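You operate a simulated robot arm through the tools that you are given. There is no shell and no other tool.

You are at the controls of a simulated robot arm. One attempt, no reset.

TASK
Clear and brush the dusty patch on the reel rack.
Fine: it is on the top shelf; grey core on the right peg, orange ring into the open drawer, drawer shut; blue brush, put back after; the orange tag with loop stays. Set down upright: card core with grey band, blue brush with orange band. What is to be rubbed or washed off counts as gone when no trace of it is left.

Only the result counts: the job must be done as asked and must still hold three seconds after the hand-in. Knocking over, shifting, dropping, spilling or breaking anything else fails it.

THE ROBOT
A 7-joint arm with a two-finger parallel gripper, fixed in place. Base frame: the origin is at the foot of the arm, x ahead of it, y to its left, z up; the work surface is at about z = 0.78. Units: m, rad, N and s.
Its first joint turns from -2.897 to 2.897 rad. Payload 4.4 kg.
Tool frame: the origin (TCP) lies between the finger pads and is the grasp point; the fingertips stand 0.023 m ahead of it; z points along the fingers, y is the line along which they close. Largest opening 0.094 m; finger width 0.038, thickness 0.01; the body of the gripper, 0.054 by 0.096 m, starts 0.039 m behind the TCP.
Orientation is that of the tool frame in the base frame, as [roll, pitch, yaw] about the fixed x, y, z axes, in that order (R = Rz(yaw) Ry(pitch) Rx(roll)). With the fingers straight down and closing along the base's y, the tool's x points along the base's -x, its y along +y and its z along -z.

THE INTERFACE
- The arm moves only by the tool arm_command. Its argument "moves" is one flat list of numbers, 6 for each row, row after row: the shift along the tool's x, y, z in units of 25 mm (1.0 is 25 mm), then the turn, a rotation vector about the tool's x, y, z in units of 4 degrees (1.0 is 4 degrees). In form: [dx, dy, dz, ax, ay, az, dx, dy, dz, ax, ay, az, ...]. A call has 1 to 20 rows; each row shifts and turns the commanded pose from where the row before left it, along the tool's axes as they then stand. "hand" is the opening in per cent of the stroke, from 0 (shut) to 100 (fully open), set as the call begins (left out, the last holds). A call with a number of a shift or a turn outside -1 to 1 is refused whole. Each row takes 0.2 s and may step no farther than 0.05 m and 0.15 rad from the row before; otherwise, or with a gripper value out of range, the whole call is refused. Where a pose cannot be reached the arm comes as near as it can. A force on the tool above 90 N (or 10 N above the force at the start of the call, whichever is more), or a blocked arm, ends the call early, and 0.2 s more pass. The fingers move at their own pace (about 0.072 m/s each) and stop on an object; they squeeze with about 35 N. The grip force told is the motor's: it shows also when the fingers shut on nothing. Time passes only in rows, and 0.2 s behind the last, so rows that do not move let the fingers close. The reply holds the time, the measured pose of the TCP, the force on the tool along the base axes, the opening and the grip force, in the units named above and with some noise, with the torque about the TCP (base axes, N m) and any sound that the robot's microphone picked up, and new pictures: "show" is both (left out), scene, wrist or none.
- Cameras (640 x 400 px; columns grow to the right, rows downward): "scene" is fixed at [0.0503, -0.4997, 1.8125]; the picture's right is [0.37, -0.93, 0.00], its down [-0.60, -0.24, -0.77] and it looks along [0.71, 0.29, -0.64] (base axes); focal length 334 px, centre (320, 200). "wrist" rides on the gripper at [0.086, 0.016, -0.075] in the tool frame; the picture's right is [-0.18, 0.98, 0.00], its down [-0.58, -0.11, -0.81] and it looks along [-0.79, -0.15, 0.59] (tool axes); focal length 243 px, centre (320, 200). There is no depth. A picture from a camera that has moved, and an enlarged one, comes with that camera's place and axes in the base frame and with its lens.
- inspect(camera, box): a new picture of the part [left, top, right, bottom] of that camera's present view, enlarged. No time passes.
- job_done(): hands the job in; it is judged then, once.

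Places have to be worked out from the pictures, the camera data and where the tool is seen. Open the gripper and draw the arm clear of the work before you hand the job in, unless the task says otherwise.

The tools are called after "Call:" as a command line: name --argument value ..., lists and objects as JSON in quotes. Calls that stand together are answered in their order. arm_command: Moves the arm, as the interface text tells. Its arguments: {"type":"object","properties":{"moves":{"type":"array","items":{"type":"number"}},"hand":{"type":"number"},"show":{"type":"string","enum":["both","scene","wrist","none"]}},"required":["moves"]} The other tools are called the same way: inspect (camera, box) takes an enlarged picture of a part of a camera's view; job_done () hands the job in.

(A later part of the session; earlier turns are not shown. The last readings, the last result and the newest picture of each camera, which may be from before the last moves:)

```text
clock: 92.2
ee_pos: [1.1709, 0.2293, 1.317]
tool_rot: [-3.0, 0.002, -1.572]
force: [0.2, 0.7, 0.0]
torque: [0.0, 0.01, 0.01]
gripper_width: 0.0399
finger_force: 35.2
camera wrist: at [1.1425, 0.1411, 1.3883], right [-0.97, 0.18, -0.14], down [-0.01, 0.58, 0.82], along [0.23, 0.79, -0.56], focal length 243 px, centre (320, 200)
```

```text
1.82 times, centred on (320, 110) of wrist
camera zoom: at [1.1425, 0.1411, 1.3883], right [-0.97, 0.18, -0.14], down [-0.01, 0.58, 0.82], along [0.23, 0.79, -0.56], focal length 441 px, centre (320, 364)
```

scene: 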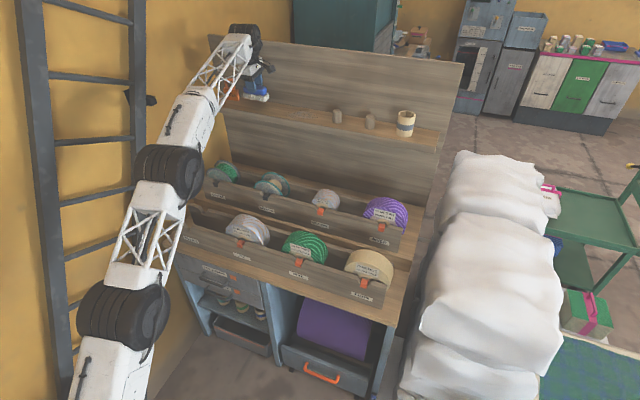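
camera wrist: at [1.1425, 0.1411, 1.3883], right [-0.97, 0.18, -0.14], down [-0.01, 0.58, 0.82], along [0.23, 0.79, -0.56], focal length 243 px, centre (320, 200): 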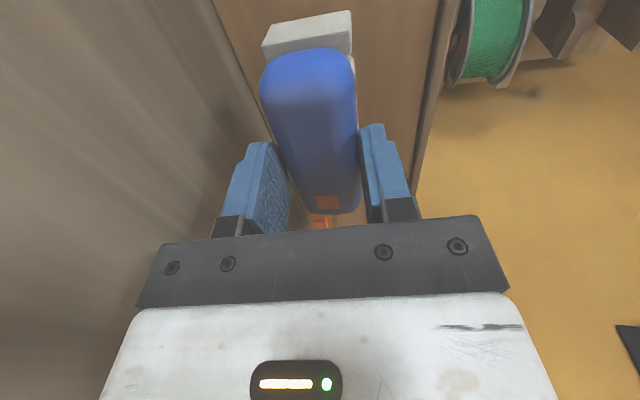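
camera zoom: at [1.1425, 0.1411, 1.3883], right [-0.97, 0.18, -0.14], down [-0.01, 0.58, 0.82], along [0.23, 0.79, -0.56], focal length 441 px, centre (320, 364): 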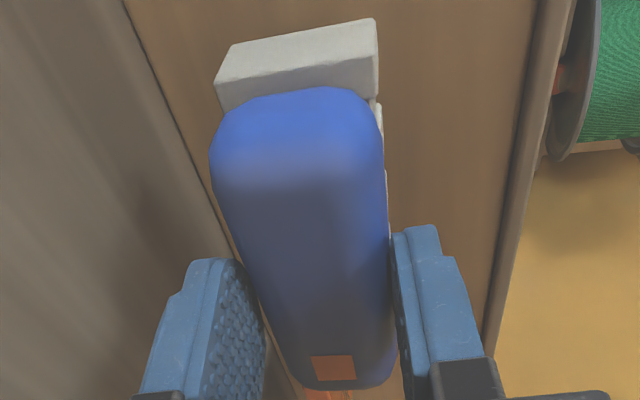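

The brush hangs level enough. I move it above the dust patch and test how far back (x) I can reach at this tilt.

Call:
arm_command --moves '[1, 0, 0, 0, 0, 0, 1, 0, 0, 0, 0, 0, 1, 0, 0, 0, 0, 0, 1, 0, 0, 0, 0, 0, 1, 0, 0, 0, 0, 0, 1, 0, 0, 0, 0, 0, 1, 0, 0, 0, 0, 0, 1, 0, 0, 0, 0, 0, 0, -0.4, 0.056, 0, 0, 0, 0, -0.4, 0.056, 0, 0, 0, 0, 0, 0, 0, 0, 0]'

Call:
inspect --camera "scene" --box '[245, 65, 355, 135]'

Call:
inspect --camera "wrist" --box '[100, 0, 490, 220]'

```text
clock: 94.6
ee_pos: [1.1895, 0.0275, 1.3178]
tool_rot: [-2.998, 0.004, -1.57]
force: [0.9, -0.6, -0.6]
torque: [0.0, -0.03, 0.01]
gripper_width: 0.0397
finger_force: 35.2
camera wrist: at [1.1632, -0.0601, 1.3887], right [-0.97, 0.18, -0.14], down [-0.01, 0.58, 0.82], along [0.23, 0.79, -0.56], focal length 243 px, centre (320, 200)
```

scene: 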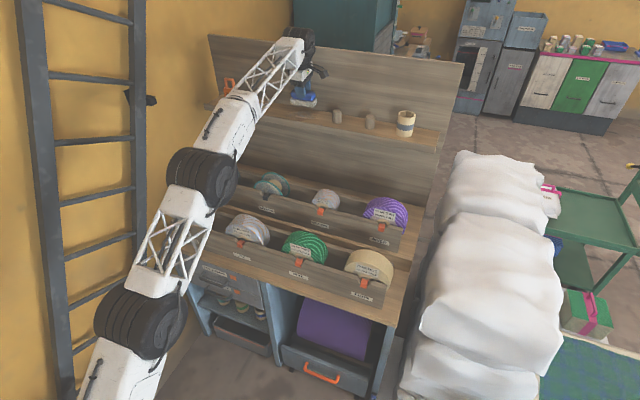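
wrist: 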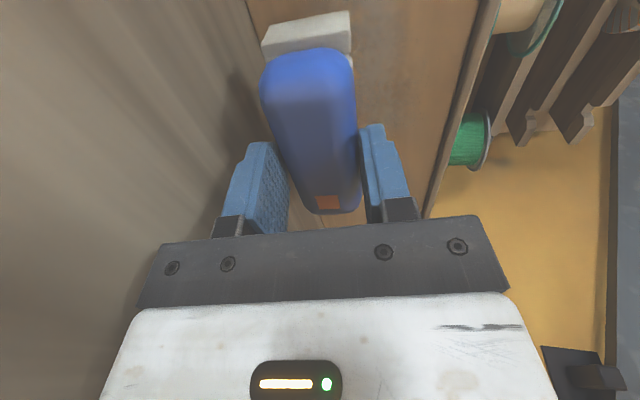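

```text
5.71 times, centred on (300, 100) of scene
camera zoom: at [0.0503, -0.4997, 1.8125], right [0.37, -0.93, 0.0], down [-0.6, -0.24, -0.77], along [0.71, 0.29, -0.64], focal length 1907 px, centre (434, 771)
```

zoom: 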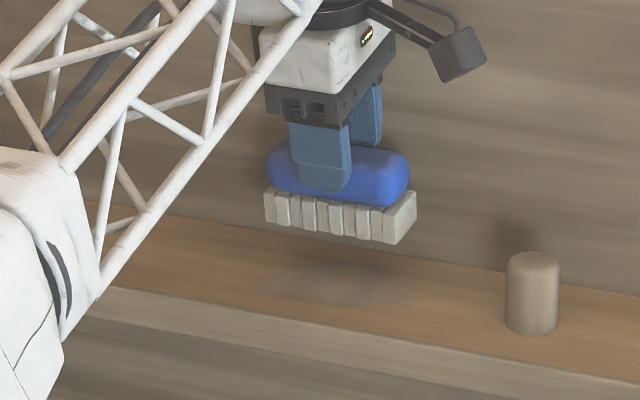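

```text
1.64 times, centred on (295, 110) of wrist
camera zoom: at [1.1632, -0.0601, 1.3887], right [-0.97, 0.18, -0.14], down [-0.01, 0.58, 0.82], along [0.23, 0.79, -0.56], focal length 398 px, centre (361, 348)
```

zoom: 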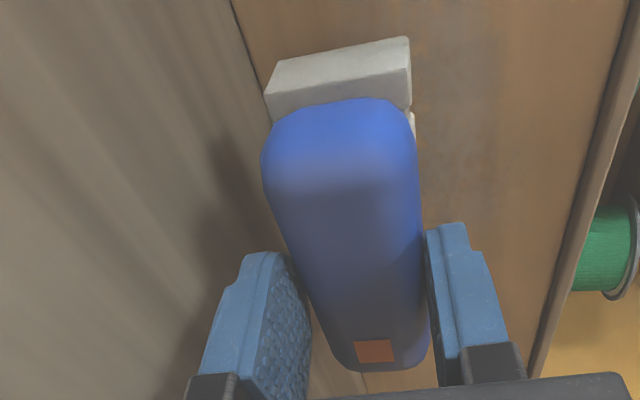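

The reach is fine up to x≈1.19, and the dust spans about x 1.14–1.21. I start with the front strip: move to (1.152,0.12) and lower the bristles onto the shelf.

Call:
arm_command --moves '[-0.925, 0.371, -0.052, 0, 0, 0, -0.925, 0.371, -0.052, 0, 0, 0, -0.925, 0.371, -0.052, 0, 0, 0, -0.925, 0.371, -0.052, 0, 0, 0, 0, 0.11, 0.77, 0, 0, 0, 0, 0.097, 0.69, 0, 0, 0, 0, 0, 0, 0, 0, 0]'

Call:
inspect --camera "scene" --box '[245, 75, 355, 145]'

```text
clock: 96.2
ee_pos: [1.1532, 0.1211, 1.2809]
tool_rot: [-2.997, 0.007, -1.57]
force: [0.1, 0.5, 0.8]
torque: [-0.02, 0.05, -0.02]
gripper_width: 0.0396
finger_force: 34.6
camera wrist: at [1.1254, 0.034, 1.3515], right [-0.97, 0.18, -0.14], down [-0.01, 0.58, 0.82], along [0.23, 0.8, -0.56], focal length 243 px, centre (320, 200)
```

scene: 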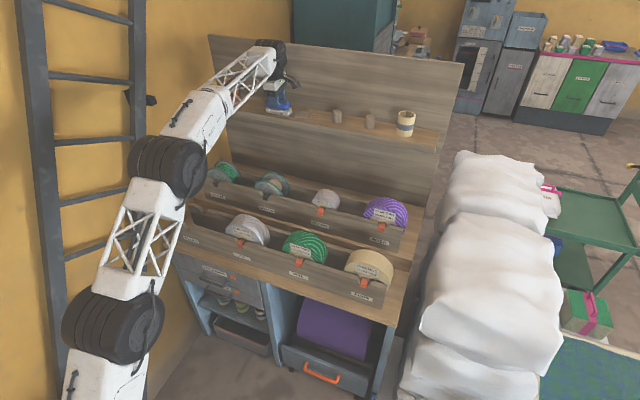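
wrist: 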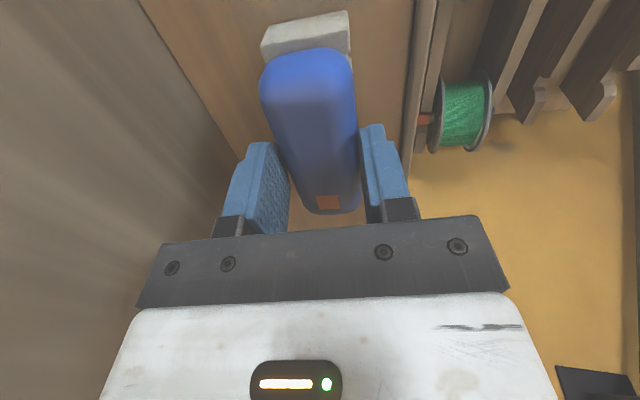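

```text
5.71 times, centred on (300, 110) of scene
camera zoom: at [0.0503, -0.4997, 1.8125], right [0.37, -0.93, 0.0], down [-0.6, -0.24, -0.77], along [0.71, 0.29, -0.64], focal length 1907 px, centre (434, 714)
```

zoom: 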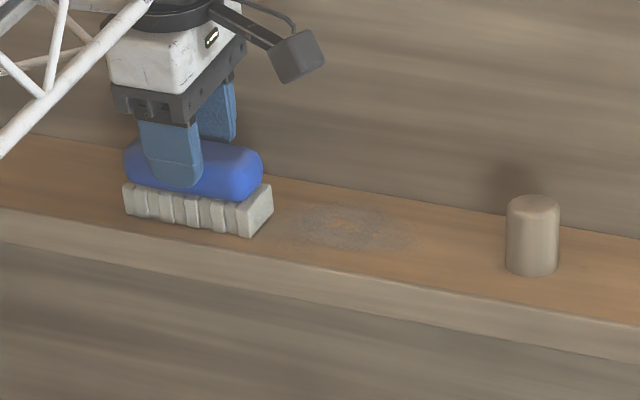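

I lower the last few millimetres to light contact.

Call:
arm_command --moves '[0, 0.014, 0.1, 0, 0, 0, 0, 0, 0, 0, 0, 0]' --show "none"

Call:
arm_command --moves '[0, 0.01, 0.06, 0, 0, 0, 0, 0, 0, 0, 0, 0]' --show "none"

```text
clock: 96.8
ee_pos: [1.1516, 0.12, 1.2799]
tool_rot: [-2.998, 0.005, -1.572]
force: [0.2, 5.6, 19.0]
torque: [0.22, 0.25, -0.05]
gripper_width: 0.0396
finger_force: 35.6
```

```text
clock: 97.4
ee_pos: [1.1522, 0.1192, 1.2781]
tool_rot: [-2.997, 0.005, -1.571]
force: [-1.9, 3.2, 29.5]
torque: [0.03, 0.53, -0.03]
gripper_width: 0.0394
finger_force: 34.8
```

Contact is about 30 N, mostly on the front bristle edge. I sweep along -y across the patch and look at the result.

Call:
arm_command --moves '[0.6, 0, -0.02, 0, 0, 0, 0.6, 0, 0, 0, 0, 0, 0.6, 0, 0, 0, 0, 0, 0.6, 0, 0, 0, 0, 0, 0.6, 0, 0, 0, 0, 0, 0.6, 0, 0, 0, 0, 0, 0.6, 0, 0, 0, 0, 0, 0.6, 0, 0, 0, 0, 0, 0.6, 0, 0, 0, 0, 0, 0.6, 0, 0, 0, 0, 0]'

Call:
inspect --camera "scene" --box '[245, 75, 355, 145]'

Call:
inspect --camera "wrist" --box '[100, 0, 490, 220]'

```text
clock: 99.6
ee_pos: [1.1513, -0.03, 1.2772]
tool_rot: [-2.998, 0.005, -1.571]
force: [-0.7, 6.1, 18.4]
torque: [-0.05, 0.23, -0.12]
gripper_width: 0.0392
finger_force: 35.0
camera wrist: at [1.1254, -0.1165, 1.348], right [-0.97, 0.18, -0.14], down [-0.01, 0.58, 0.82], along [0.23, 0.8, -0.56], focal length 243 px, centre (320, 200)
```

scene: 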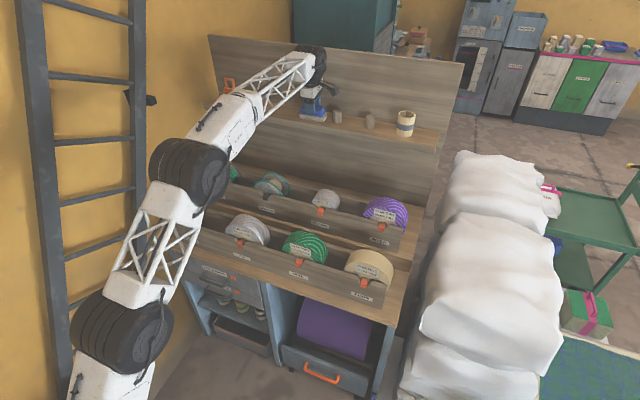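
wrist: 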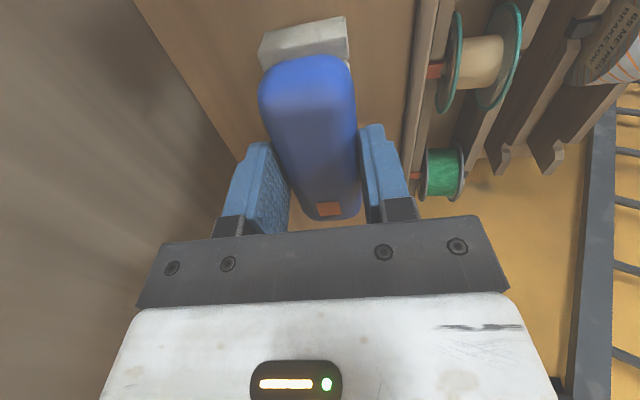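

```text
5.71 times, centred on (300, 110) of scene
camera zoom: at [0.0503, -0.4997, 1.8125], right [0.37, -0.93, 0.0], down [-0.6, -0.24, -0.77], along [0.71, 0.29, -0.64], focal length 1907 px, centre (434, 714)
```

zoom: 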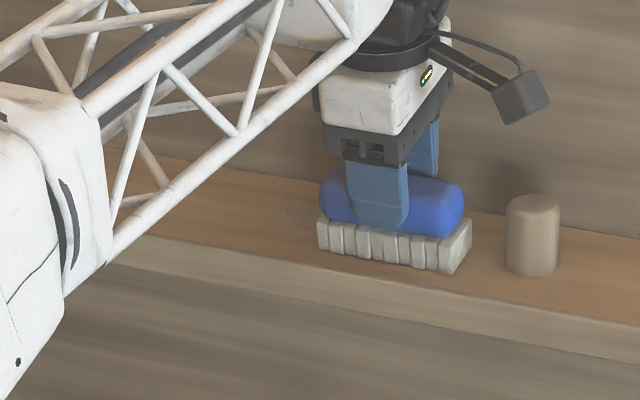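

```text
1.64 times, centred on (295, 110) of wrist
camera zoom: at [1.1254, -0.1165, 1.348], right [-0.97, 0.18, -0.14], down [-0.01, 0.58, 0.82], along [0.23, 0.8, -0.56], focal length 398 px, centre (361, 348)
```

zoom: 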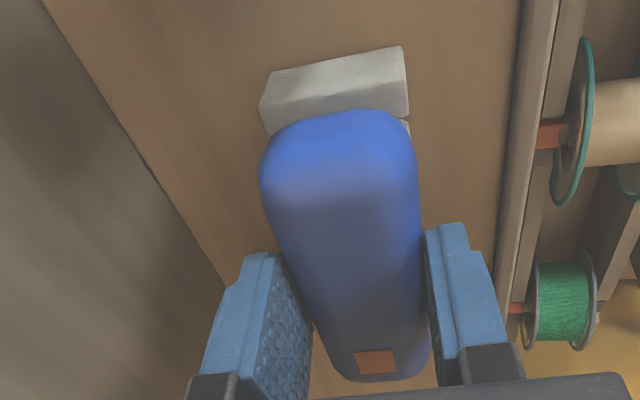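

The sweeping works: most of the front is gone, with a remnant farther back. I shift 17 mm back (+x) and sweep the other way.

Call:
arm_command --moves '[0, -0.34, 0.048, 0, 0, 0, 0, -0.34, 0.048, 0, 0, 0, -0.6, 0, 0, 0, 0, 0, -0.6, 0, 0, 0, 0, 0, -0.6, 0, 0, 0, 0, 0, -0.6, 0, 0, 0, 0, 0, -0.6, 0, 0, 0, 0, 0, -0.6, 0, 0, 0, 0, 0, -0.6, 0, 0, 0, 0, 0, -0.6, 0, 0, 0, 0, 0, -0.6, 0, 0, 0, 0, 0, -0.6, 0, 0, 0, 0, 0, -0.6, 0, 0, 0, 0, 0]'

Call:
inspect --camera "scene" --box '[245, 75, 355, 145]'

Call:
inspect --camera "wrist" --box '[100, 0, 490, 220]'

```text
clock: 102.4
ee_pos: [1.1701, 0.136, 1.277]
tool_rot: [-2.997, 0.004, -1.571]
force: [-0.2, -1.6, 4.1]
torque: [-0.18, 0.03, 0.03]
gripper_width: 0.0395
finger_force: 34.8
camera wrist: at [1.1428, 0.048, 1.348], right [-0.97, 0.18, -0.14], down [-0.01, 0.58, 0.82], along [0.23, 0.8, -0.56], focal length 243 px, centre (320, 200)
```

scene: 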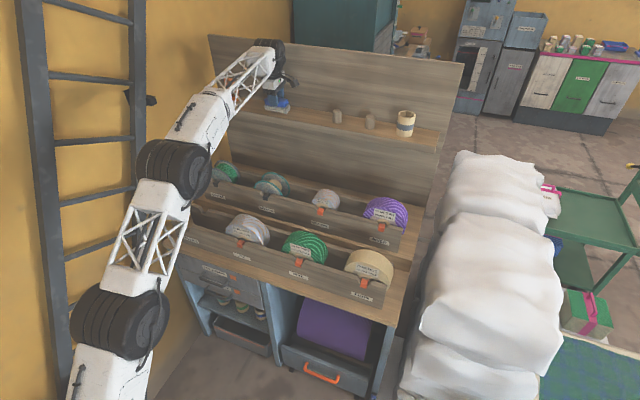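
wrist: 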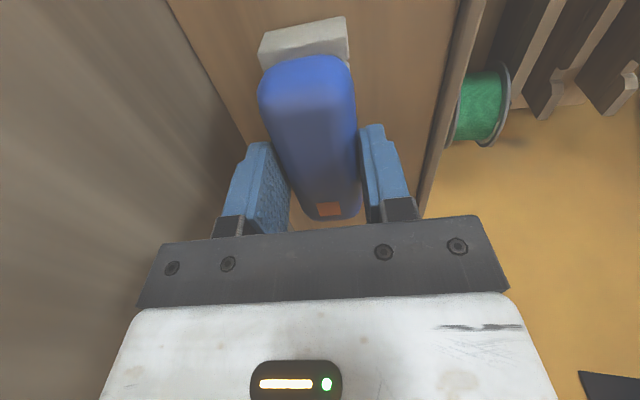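

```text
5.71 times, centred on (300, 110) of scene
camera zoom: at [0.0503, -0.4997, 1.8125], right [0.37, -0.93, 0.0], down [-0.6, -0.24, -0.77], along [0.71, 0.29, -0.64], focal length 1907 px, centre (434, 714)
```

zoom: 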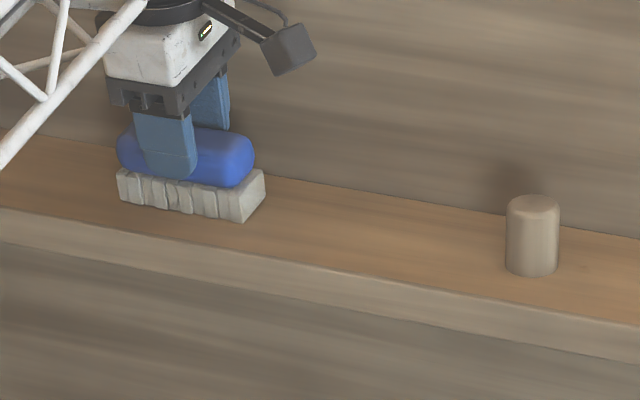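

```text
1.64 times, centred on (295, 110) of wrist
camera zoom: at [1.1428, 0.048, 1.348], right [-0.97, 0.18, -0.14], down [-0.01, 0.58, 0.82], along [0.23, 0.8, -0.56], focal length 398 px, centre (361, 348)
```

zoom: 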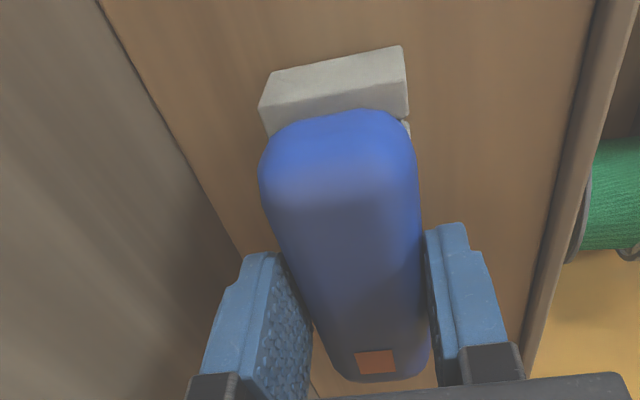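

The shelf looks clean now. For safety I make one more pass farther back, pressing slightly, and return over the middle.

Call:
arm_command --moves '[0, -0.3, 0.062, 0, 0, 0, 0, -0.3, 0.062, 0, 0, 0, 0.7, 0, 0, 0, 0, 0, 0.7, 0, 0, 0, 0, 0, 0.7, 0, 0, 0, 0, 0, 0.7, 0, 0, 0, 0, 0, 0.7, 0, 0, 0, 0, 0, 0.7, 0, 0, 0, 0, 0, 0.7, 0, 0, 0, 0, 0, 0.7, 0, 0, 0, 0, 0, 0.7, 0, 0, 0, 0, 0]'

Call:
inspect --camera "scene" --box '[245, 75, 355, 145]'

```text
clock: 104.8
ee_pos: [1.1843, -0.0213, 1.2768]
tool_rot: [-2.997, 0.005, -1.571]
force: [0.6, 9.8, 27.2]
torque: [0.23, 0.3, -0.15]
gripper_width: 0.0395
finger_force: 35.1
camera wrist: at [1.1566, -0.1092, 1.3478], right [-0.97, 0.18, -0.14], down [-0.01, 0.58, 0.82], along [0.23, 0.8, -0.56], focal length 243 px, centre (320, 200)
```

scene: 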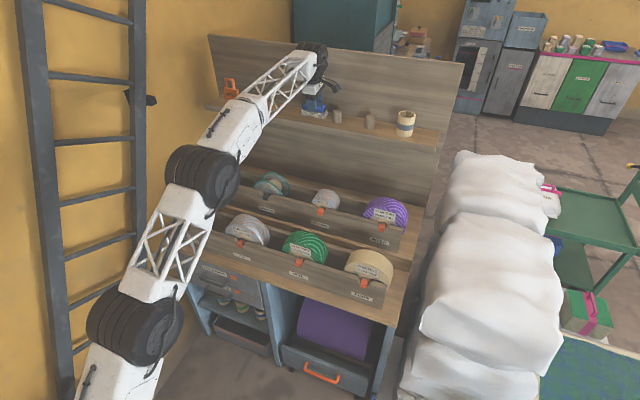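
wrist: 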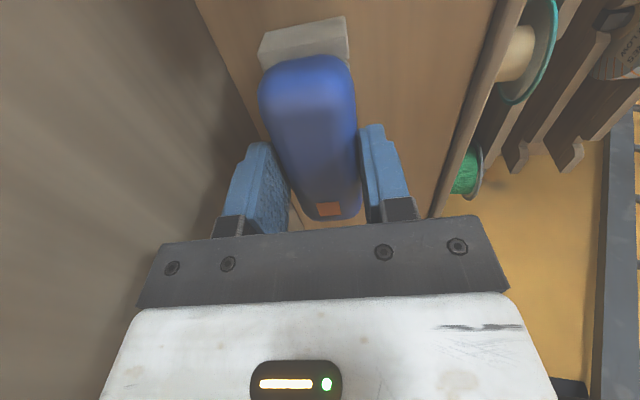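

```text
5.71 times, centred on (300, 110) of scene
camera zoom: at [0.0503, -0.4997, 1.8125], right [0.37, -0.93, 0.0], down [-0.6, -0.24, -0.77], along [0.71, 0.29, -0.64], focal length 1907 px, centre (434, 714)
```

zoom: 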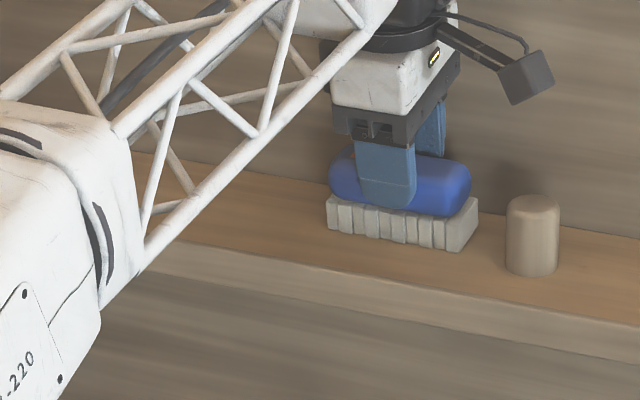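

I make one more pass back along the middle, then lift and inspect the whole area.

Call:
arm_command --moves '[0, 0.435, -0.061, 0, 0, 0, 0, 0.435, -0.061, 0, 0, 0, -0.8, 0, 0, 0, 0, 0, -0.8, 0, 0, 0, 0, 0, -0.8, 0, 0, 0, 0, 0, -0.8, 0, 0, 0, 0, 0, -0.8, 0, 0, 0, 0, 0, -0.8, 0, 0, 0, 0, 0, -0.8, 0, 0, 0, 0, 0, -0.8, 0, 0, 0, 0, 0, 0, -0.12, -0.8, 0, 0, 0, 0, -0.12, -0.8, 0, 0, 0]'

Call:
inspect --camera "scene" --box '[245, 85, 345, 145]'

Call:
inspect --camera "scene" --box '[275, 100, 335, 135]'

Call:
inspect --camera "wrist" --box '[100, 0, 490, 220]'

```text
clock: 107.4
ee_pos: [1.1646, 0.1384, 1.3162]
tool_rot: [-2.999, 0.002, -1.57]
force: [-0.2, -0.1, -1.4]
torque: [0.03, 0.01, 0.0]
gripper_width: 0.0393
finger_force: 35.0
camera wrist: at [1.1371, 0.0506, 1.3872], right [-0.97, 0.18, -0.14], down [-0.01, 0.58, 0.82], along [0.23, 0.8, -0.56], focal length 243 px, centre (320, 200)
```

scene: 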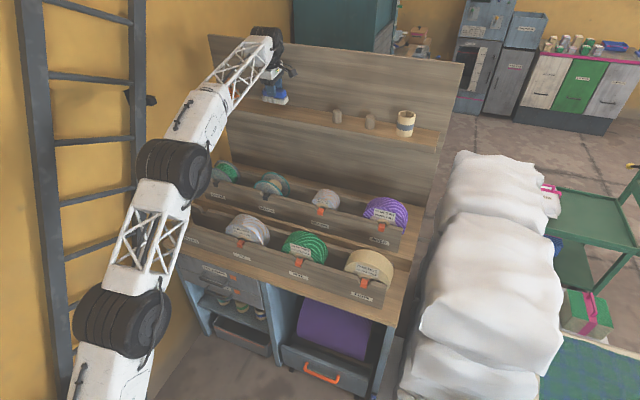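
wrist: 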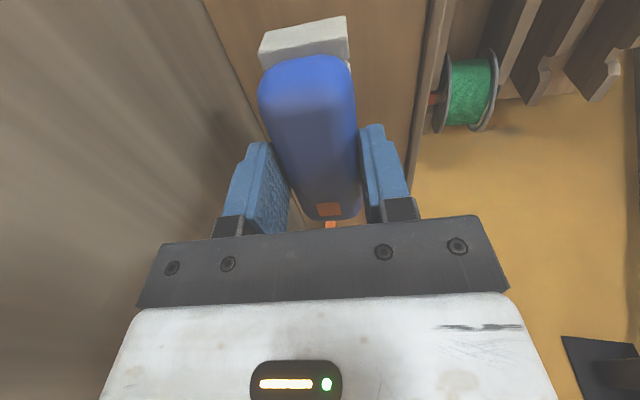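

```text
6.40 times, centred on (295, 115) of scene
camera zoom: at [0.0503, -0.4997, 1.8125], right [0.37, -0.93, 0.0], down [-0.6, -0.24, -0.77], along [0.71, 0.29, -0.64], focal length 2136 px, centre (480, 744)
```

zoom: 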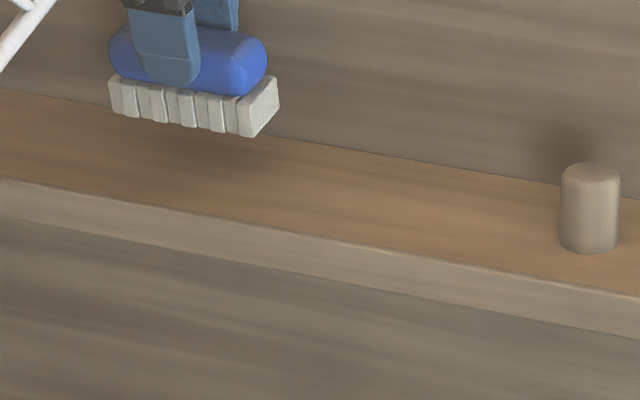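

```text
10.67 times, centred on (305, 118) of scene
camera zoom: at [0.0503, -0.4997, 1.8125], right [0.37, -0.93, 0.0], down [-0.6, -0.24, -0.77], along [0.71, 0.29, -0.64], focal length 3560 px, centre (480, 1080)
```

zoom: 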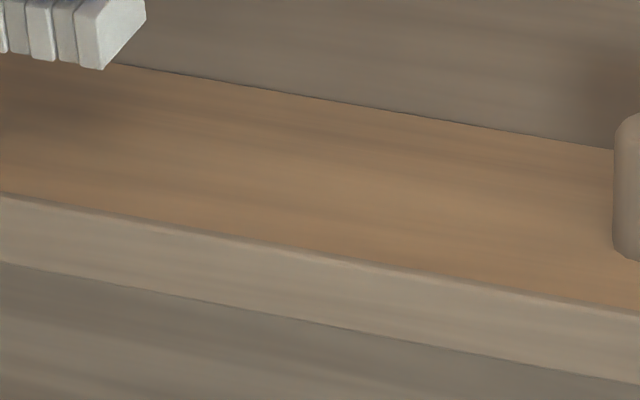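

```text
1.64 times, centred on (295, 110) of wrist
camera zoom: at [1.1371, 0.0506, 1.3872], right [-0.97, 0.18, -0.14], down [-0.01, 0.58, 0.82], along [0.23, 0.8, -0.56], focal length 398 px, centre (361, 348)
```

zoom: 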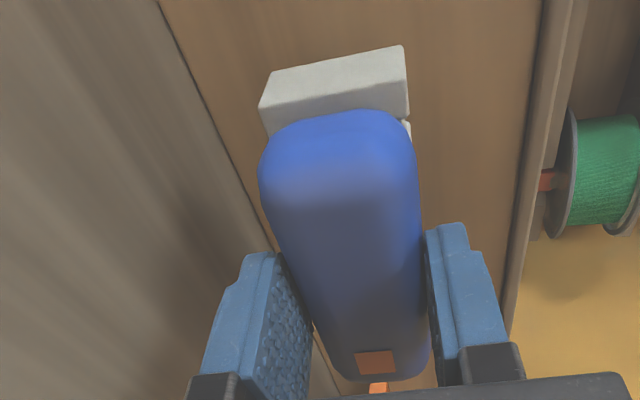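

The shelf shows no trace of dust. I carry the brush back to its original spot, correcting for about 5 mm of slip in the hand.

Call:
arm_command --moves '[-0.846, -0.054, 0.0075, 0, 0, 0, -0.846, -0.054, 0.0075, 0, 0, 0, -0.846, -0.054, 0.0075, 0, 0, 0, -0.846, -0.054, 0.0075, 0, 0, 0, 0, 0.1, 0.713, 0, 0, 0, 0, 0.1, 0.713, 0, 0, 0, 0, 0, 0, 0, 0, 0]'

Call:
inspect --camera "scene" --box '[215, 70, 305, 125]'

```text
clock: 109.0
ee_pos: [1.1683, 0.2197, 1.2817]
tool_rot: [-2.998, 0.002, -1.572]
force: [0.0, -0.7, -0.4]
torque: [0.01, 0.0, -0.03]
gripper_width: 0.0394
finger_force: 34.5
camera wrist: at [1.1415, 0.1328, 1.3524], right [-0.97, 0.18, -0.14], down [-0.01, 0.58, 0.82], along [0.23, 0.79, -0.56], focal length 243 px, centre (320, 200)
```

scene: 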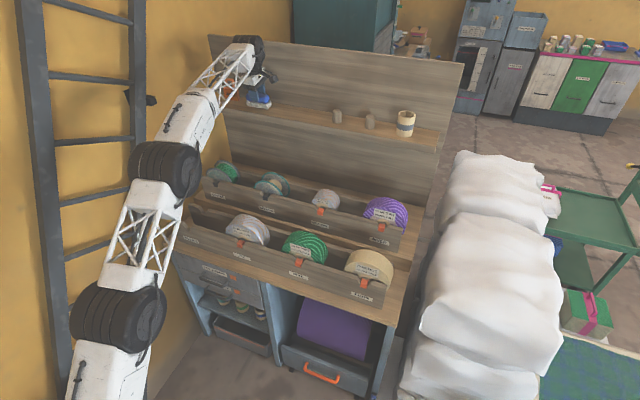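
wrist: 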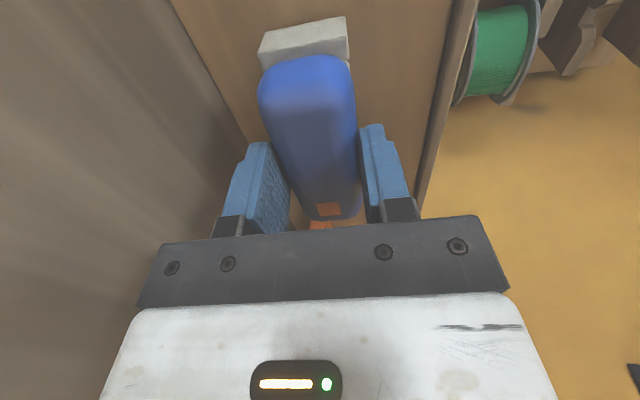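

```text
7.11 times, centred on (260, 98) of scene
camera zoom: at [0.0503, -0.4997, 1.8125], right [0.37, -0.93, 0.0], down [-0.6, -0.24, -0.77], along [0.71, 0.29, -0.64], focal length 2373 px, centre (747, 929)
```

zoom: 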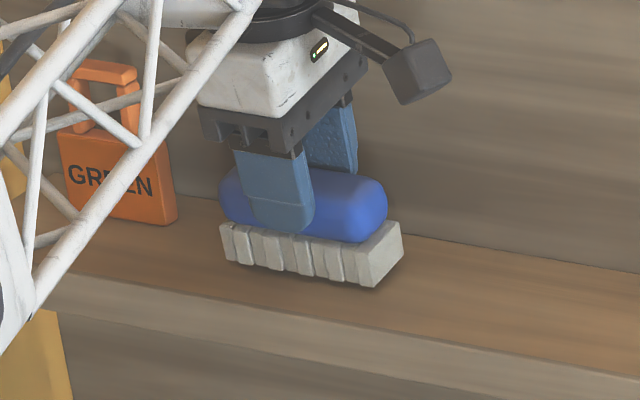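

Compared with the original picture, the brush is about 6 mm too far toward -y. I correct that and lower to contact.

Call:
arm_command --moves '[-0.26, -0.05, 0, 0, 0, 0, 0, 0.014, 0.1, 0, 0, 0, 0, 0, 0, 0, 0, 0]'

Call:
inspect --camera "scene" --box '[215, 70, 305, 125]'

```text
clock: 109.8
ee_pos: [1.1685, 0.2282, 1.2778]
tool_rot: [-2.998, 0.004, -1.57]
force: [0.7, -0.2, -1.0]
torque: [0.01, -0.01, -0.01]
gripper_width: 0.0391
finger_force: 35.0
camera wrist: at [1.1427, 0.1404, 1.3496], right [-0.97, 0.18, -0.14], down [-0.01, 0.58, 0.82], along [0.23, 0.8, -0.56], focal length 243 px, centre (320, 200)
```

scene: 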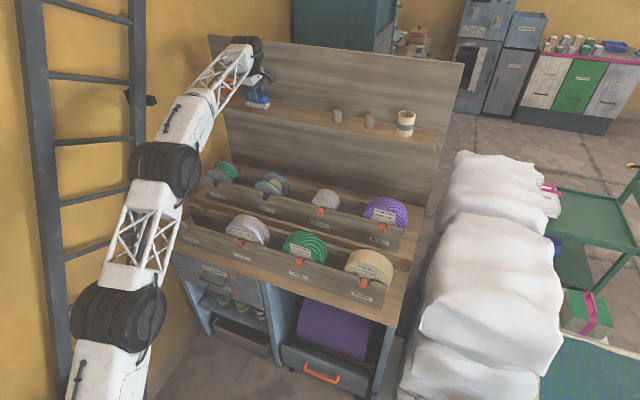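
wrist: 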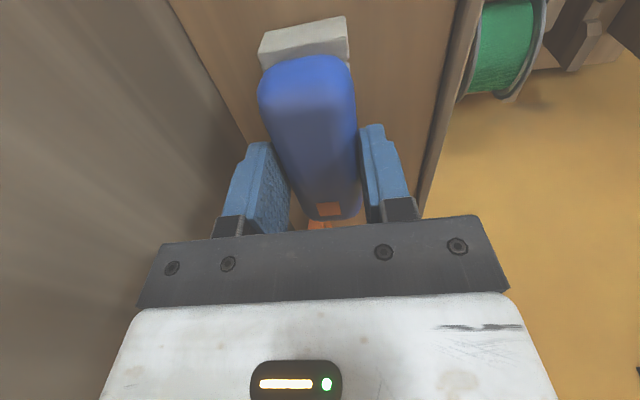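

```text
7.11 times, centred on (260, 98) of scene
camera zoom: at [0.0503, -0.4997, 1.8125], right [0.37, -0.93, 0.0], down [-0.6, -0.24, -0.77], along [0.71, 0.29, -0.64], focal length 2373 px, centre (747, 929)
```

zoom: 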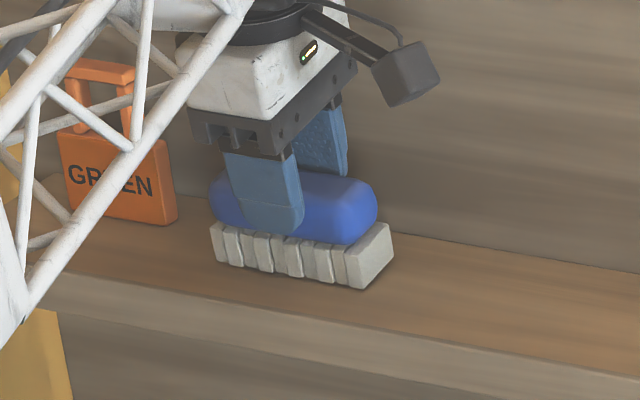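

The position now matches the original within a couple of millimetres. I lower gently until the bristles touch.

Call:
arm_command --moves '[0, 0.008, 0.06, 0, 0, 0]' --show "none"

Call:
arm_command --moves '[0, 0.008, 0.06, 0, 0, 0]' --show "none"

```text
clock: 110.2
ee_pos: [1.1697, 0.2262, 1.2775]
tool_rot: [-2.999, 0.004, -1.572]
force: [0.2, 0.0, -0.1]
torque: [0.02, -0.03, 0.0]
gripper_width: 0.0393
finger_force: 34.8
```

```text
clock: 110.6
ee_pos: [1.1697, 0.2271, 1.277]
tool_rot: [-2.998, 0.006, -1.57]
force: [-1.5, 0.0, 4.2]
torque: [-0.22, 0.08, -0.04]
gripper_width: 0.0393
finger_force: 34.6
```

Call:
arm_command --moves '[0, 0.008, 0.06, 0, 0, 0]' --show "none"

Call:
arm_command --moves '[0, 0.006, 0.04, 0, 0, 0]' --show "none"

```text
clock: 111.0
ee_pos: [1.1682, 0.2264, 1.277]
tool_rot: [-2.997, 0.005, -1.571]
force: [4.7, -1.4, 17.4]
torque: [-0.32, -0.04, 0.04]
gripper_width: 0.0396
finger_force: 34.8
```

```text
clock: 111.4
ee_pos: [1.1688, 0.2266, 1.2761]
tool_rot: [-2.996, 0.004, -1.571]
force: [2.9, -7.4, 30.5]
torque: [-0.52, 0.32, 0.04]
gripper_width: 0.0392
finger_force: 35.3
```

The brush is pressed lightly on the shelf (30 N) at its old place. I open the fingers moderately to release it.

Call:
arm_command --moves '[0, 0, 0, 0, 0, 0, 0, 0, 0, 0, 0, 0, 0, 0, 0, 0, 0, 0]' --hand 72

Call:
inspect --camera "scene" --box '[215, 70, 305, 125]'

```text
clock: 112.2
ee_pos: [1.1693, 0.2286, 1.2725]
tool_rot: [-3.001, 0.002, -1.572]
force: [-0.4, -0.7, 0.4]
torque: [-0.01, -0.01, 0.0]
gripper_width: 0.0677
finger_force: 0.1
camera wrist: at [1.1427, 0.1411, 1.3439], right [-0.97, 0.18, -0.14], down [-0.01, 0.58, 0.82], along [0.23, 0.79, -0.56], focal length 243 px, centre (320, 200)
```

scene: 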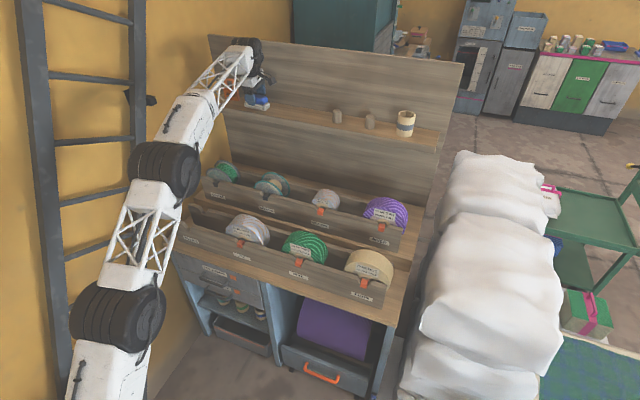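
wrist: 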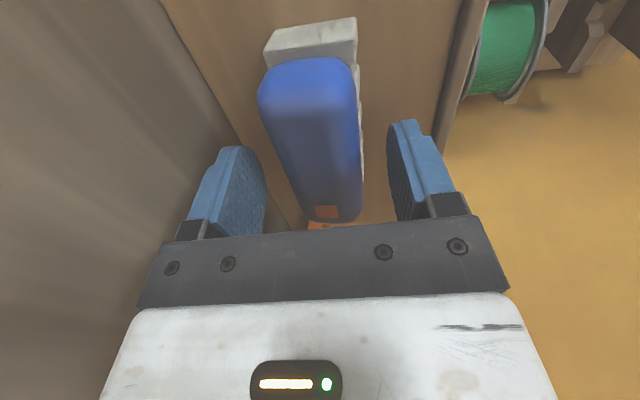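

```text
7.11 times, centred on (260, 98) of scene
camera zoom: at [0.0503, -0.4997, 1.8125], right [0.37, -0.93, 0.0], down [-0.6, -0.24, -0.77], along [0.71, 0.29, -0.64], focal length 2373 px, centre (747, 929)
```

zoom: 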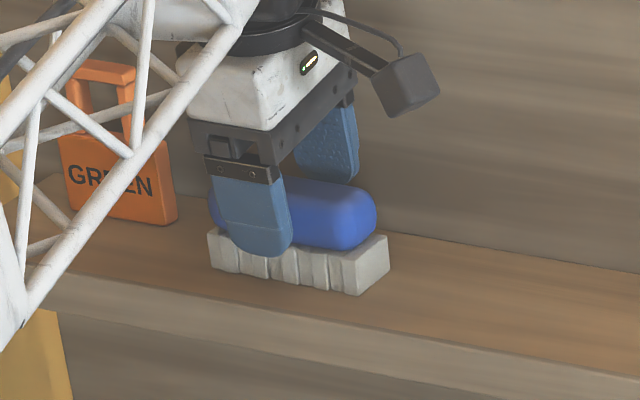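

The brush stands upright at its place and the fingers are free. I lift straight up and draw the arm back clear of the rack.

Call:
arm_command --moves '[0, -0.139, -0.99, 0, 0, 0, 0, -0.139, -0.99, 0, 0, 0, 0, -0.139, -0.99, 0, 0, 0, 0, -0.139, -0.99, 0, 0, 0, 0, -0.139, -0.99, 0, 0, 0, 0, 0.99, -0.139, 0, 0, 0, 0, 0.99, -0.139, 0, 0, 0, 0, 0.99, -0.139, 0, 0, 0, 0, 0.99, -0.139, 0, 0, 0, 0, 0.99, -0.139, 0, 0, 0, 0, 0.99, -0.139, 0, 0, 0, 0, 0.99, -0.139, 0, 0, 0, 0, 0.99, -0.139, 0, 0, 0, 0, 0.99, -0.139, 0, 0, 0, 0, 0.99, -0.139, 0, 0, 0, 0, 0.99, -0.139, 0, 0, 0, 0, 0.99, -0.139, 0, 0, 0, 0, 0.99, -0.139, 0, 0, 0, 0, 0.99, -0.139, 0, 0, 0, 0, 0.99, -0.139, 0, 0, 0]' --hand 100

Call:
inspect --camera "scene" --box '[205, 60, 445, 160]'

Call:
inspect --camera "scene" --box '[215, 75, 325, 135]'

Call:
inspect --camera "scene" --box '[150, 220, 300, 360]'

```text
clock: 114.3
ee_pos: [1.197, 0.2541, 1.3133]
tool_rot: [-2.946, 0.015, -1.569]
force: [-71.1, -5.7, 11.5]
torque: [-0.08, 0.51, -0.37]
gripper_width: 0.0646
finger_force: 0.0
out of reach, approached as far as the arm can: row 5, 7, 8, 9
stopped in row 10: the force on the tool passed its limit at 112 N (the readings are from after the stop); the commanded pose is now the measured one
camera wrist: at [1.1653, 0.1668, 1.3825], right [-0.96, 0.19, -0.19], down [-0.05, 0.57, 0.82], along [0.26, 0.8, -0.54], focal length 243 px, centre (320, 200)
```

scene: 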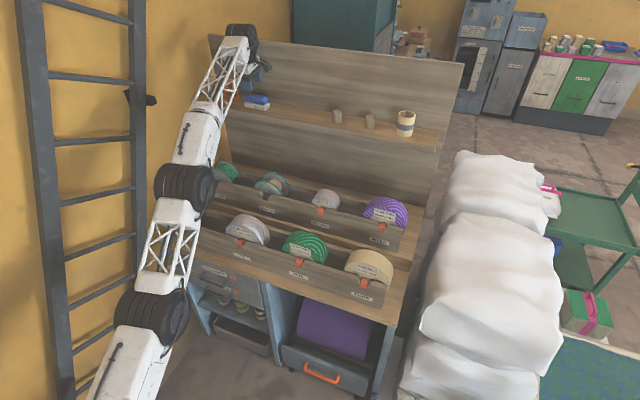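
wrist: 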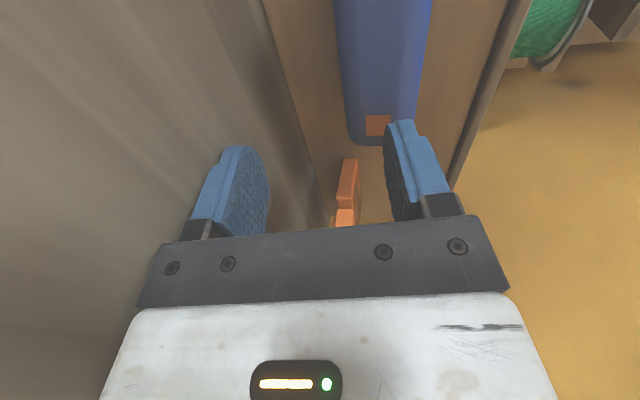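

```text
2.67 times, centred on (325, 110) of scene
camera zoom: at [0.0503, -0.4997, 1.8125], right [0.37, -0.93, 0.0], down [-0.6, -0.24, -0.77], along [0.71, 0.29, -0.64], focal length 890 px, centre (307, 440)
```

zoom: 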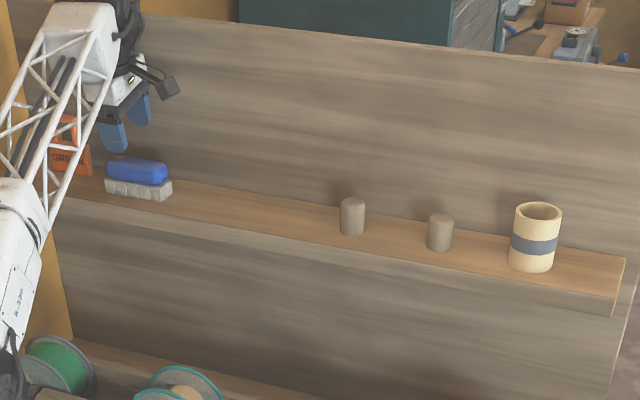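

```text
5.82 times, centred on (270, 105) of scene
camera zoom: at [0.0503, -0.4997, 1.8125], right [0.37, -0.93, 0.0], down [-0.6, -0.24, -0.77], along [0.71, 0.29, -0.64], focal length 1942 px, centre (611, 753)
```

zoom: 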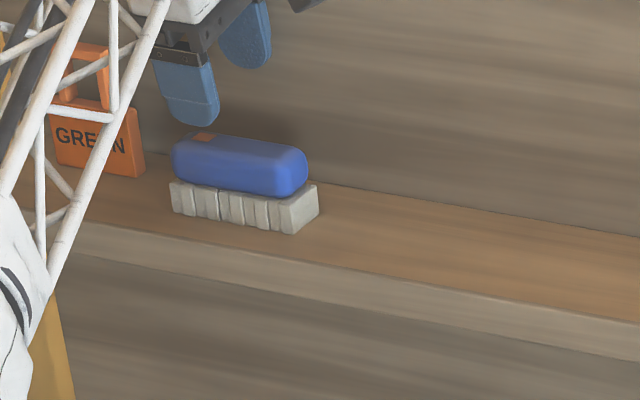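

```text
2.86 times, centred on (225, 290) of scene
camera zoom: at [0.0503, -0.4997, 1.8125], right [0.37, -0.93, 0.0], down [-0.6, -0.24, -0.77], along [0.71, 0.29, -0.64], focal length 954 px, centre (591, -57)
```

zoom: 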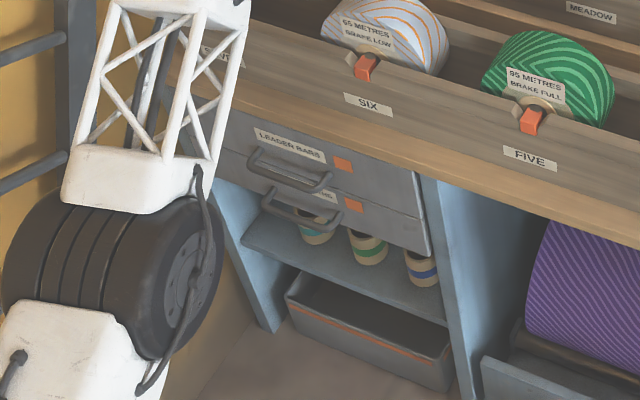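

Near its reach limit the arm drifted into the back wall and stopped. The brush and tag look undisturbed. The finger is just above the brush handle, so I first ease up and slightly back in one small step.

Call:
arm_command --moves '[0, 0.064, -0.5, 0, 0, 0, 0, 0, 0, 0, 0, 0]' --hand 69

Call:
inspect --camera "scene" --box '[215, 50, 325, 120]'

```text
clock: 114.9
ee_pos: [1.1956, 0.2551, 1.3174]
tool_rot: [-2.952, 0.014, -1.572]
force: [-0.1, -0.5, -0.1]
torque: [-0.02, 0.01, -0.04]
gripper_width: 0.0651
finger_force: 0.1
camera wrist: at [1.1647, 0.1668, 1.3864], right [-0.96, 0.19, -0.18], down [-0.05, 0.57, 0.82], along [0.26, 0.8, -0.54], focal length 243 px, centre (320, 200)
```

scene: 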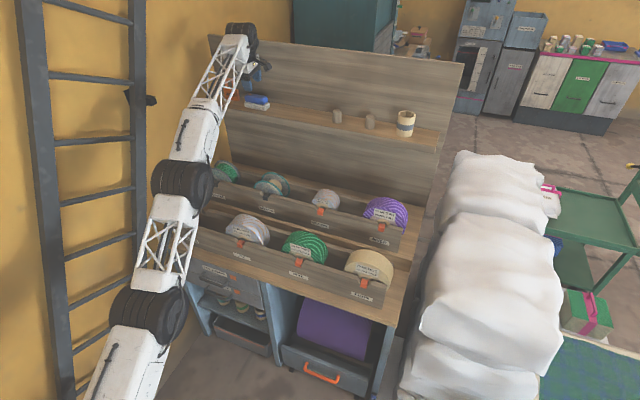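
wrist: 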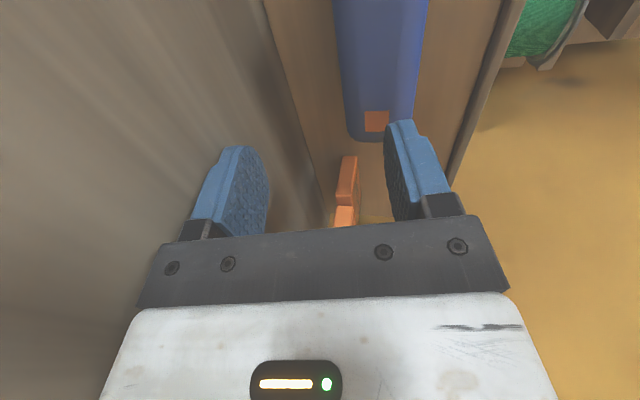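

```text
5.71 times, centred on (270, 85) of scene
camera zoom: at [0.0503, -0.4997, 1.8125], right [0.37, -0.93, 0.0], down [-0.6, -0.24, -0.77], along [0.71, 0.29, -0.64], focal length 1907 px, centre (606, 857)
```

zoom: 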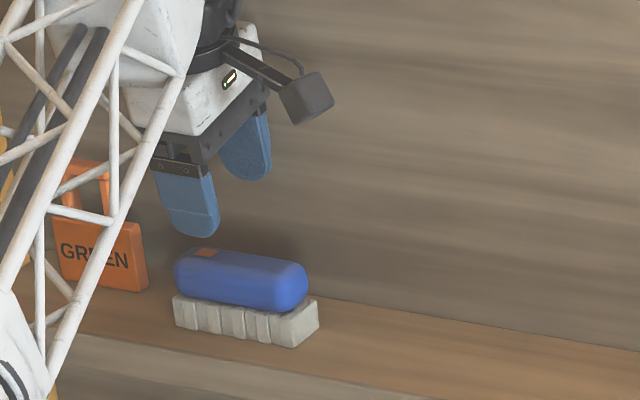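

The force is gone. I move up and back diagonally in small steps.

Call:
arm_command --moves '[0, 0.378, -0.564, 0, 0, 0, 0, 0.378, -0.564, 0, 0, 0, 0, 0, 0, 0, 0, 0]'

Call:
inspect --camera "scene" --box '[215, 50, 325, 120]'

```text
clock: 115.7
ee_pos: [1.1699, 0.2535, 1.3433]
tool_rot: [-2.951, 0.014, -1.572]
force: [0.1, -0.8, 0.4]
torque: [-0.03, -0.01, -0.02]
gripper_width: 0.0649
finger_force: 0.0
camera wrist: at [1.1397, 0.1664, 1.4117], right [-0.96, 0.19, -0.18], down [-0.05, 0.57, 0.82], along [0.26, 0.8, -0.54], focal length 243 px, centre (320, 200)
```

scene: 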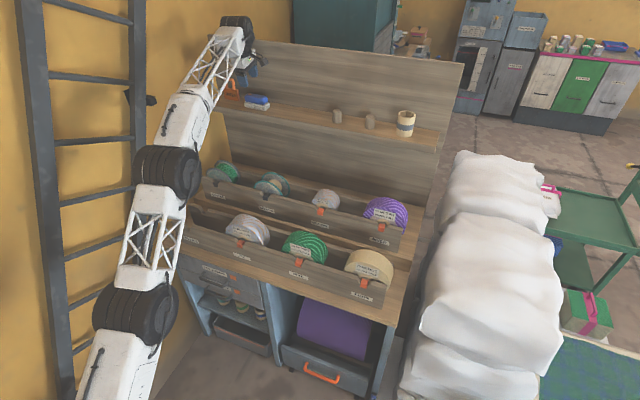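
wrist: 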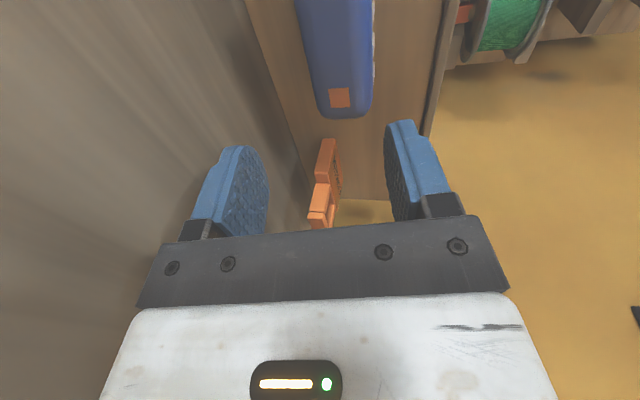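

```text
5.71 times, centred on (270, 85) of scene
camera zoom: at [0.0503, -0.4997, 1.8125], right [0.37, -0.93, 0.0], down [-0.6, -0.24, -0.77], along [0.71, 0.29, -0.64], focal length 1907 px, centre (606, 857)
```

zoom: 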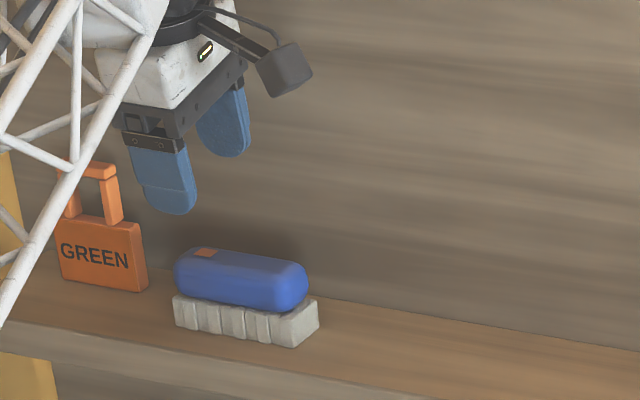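

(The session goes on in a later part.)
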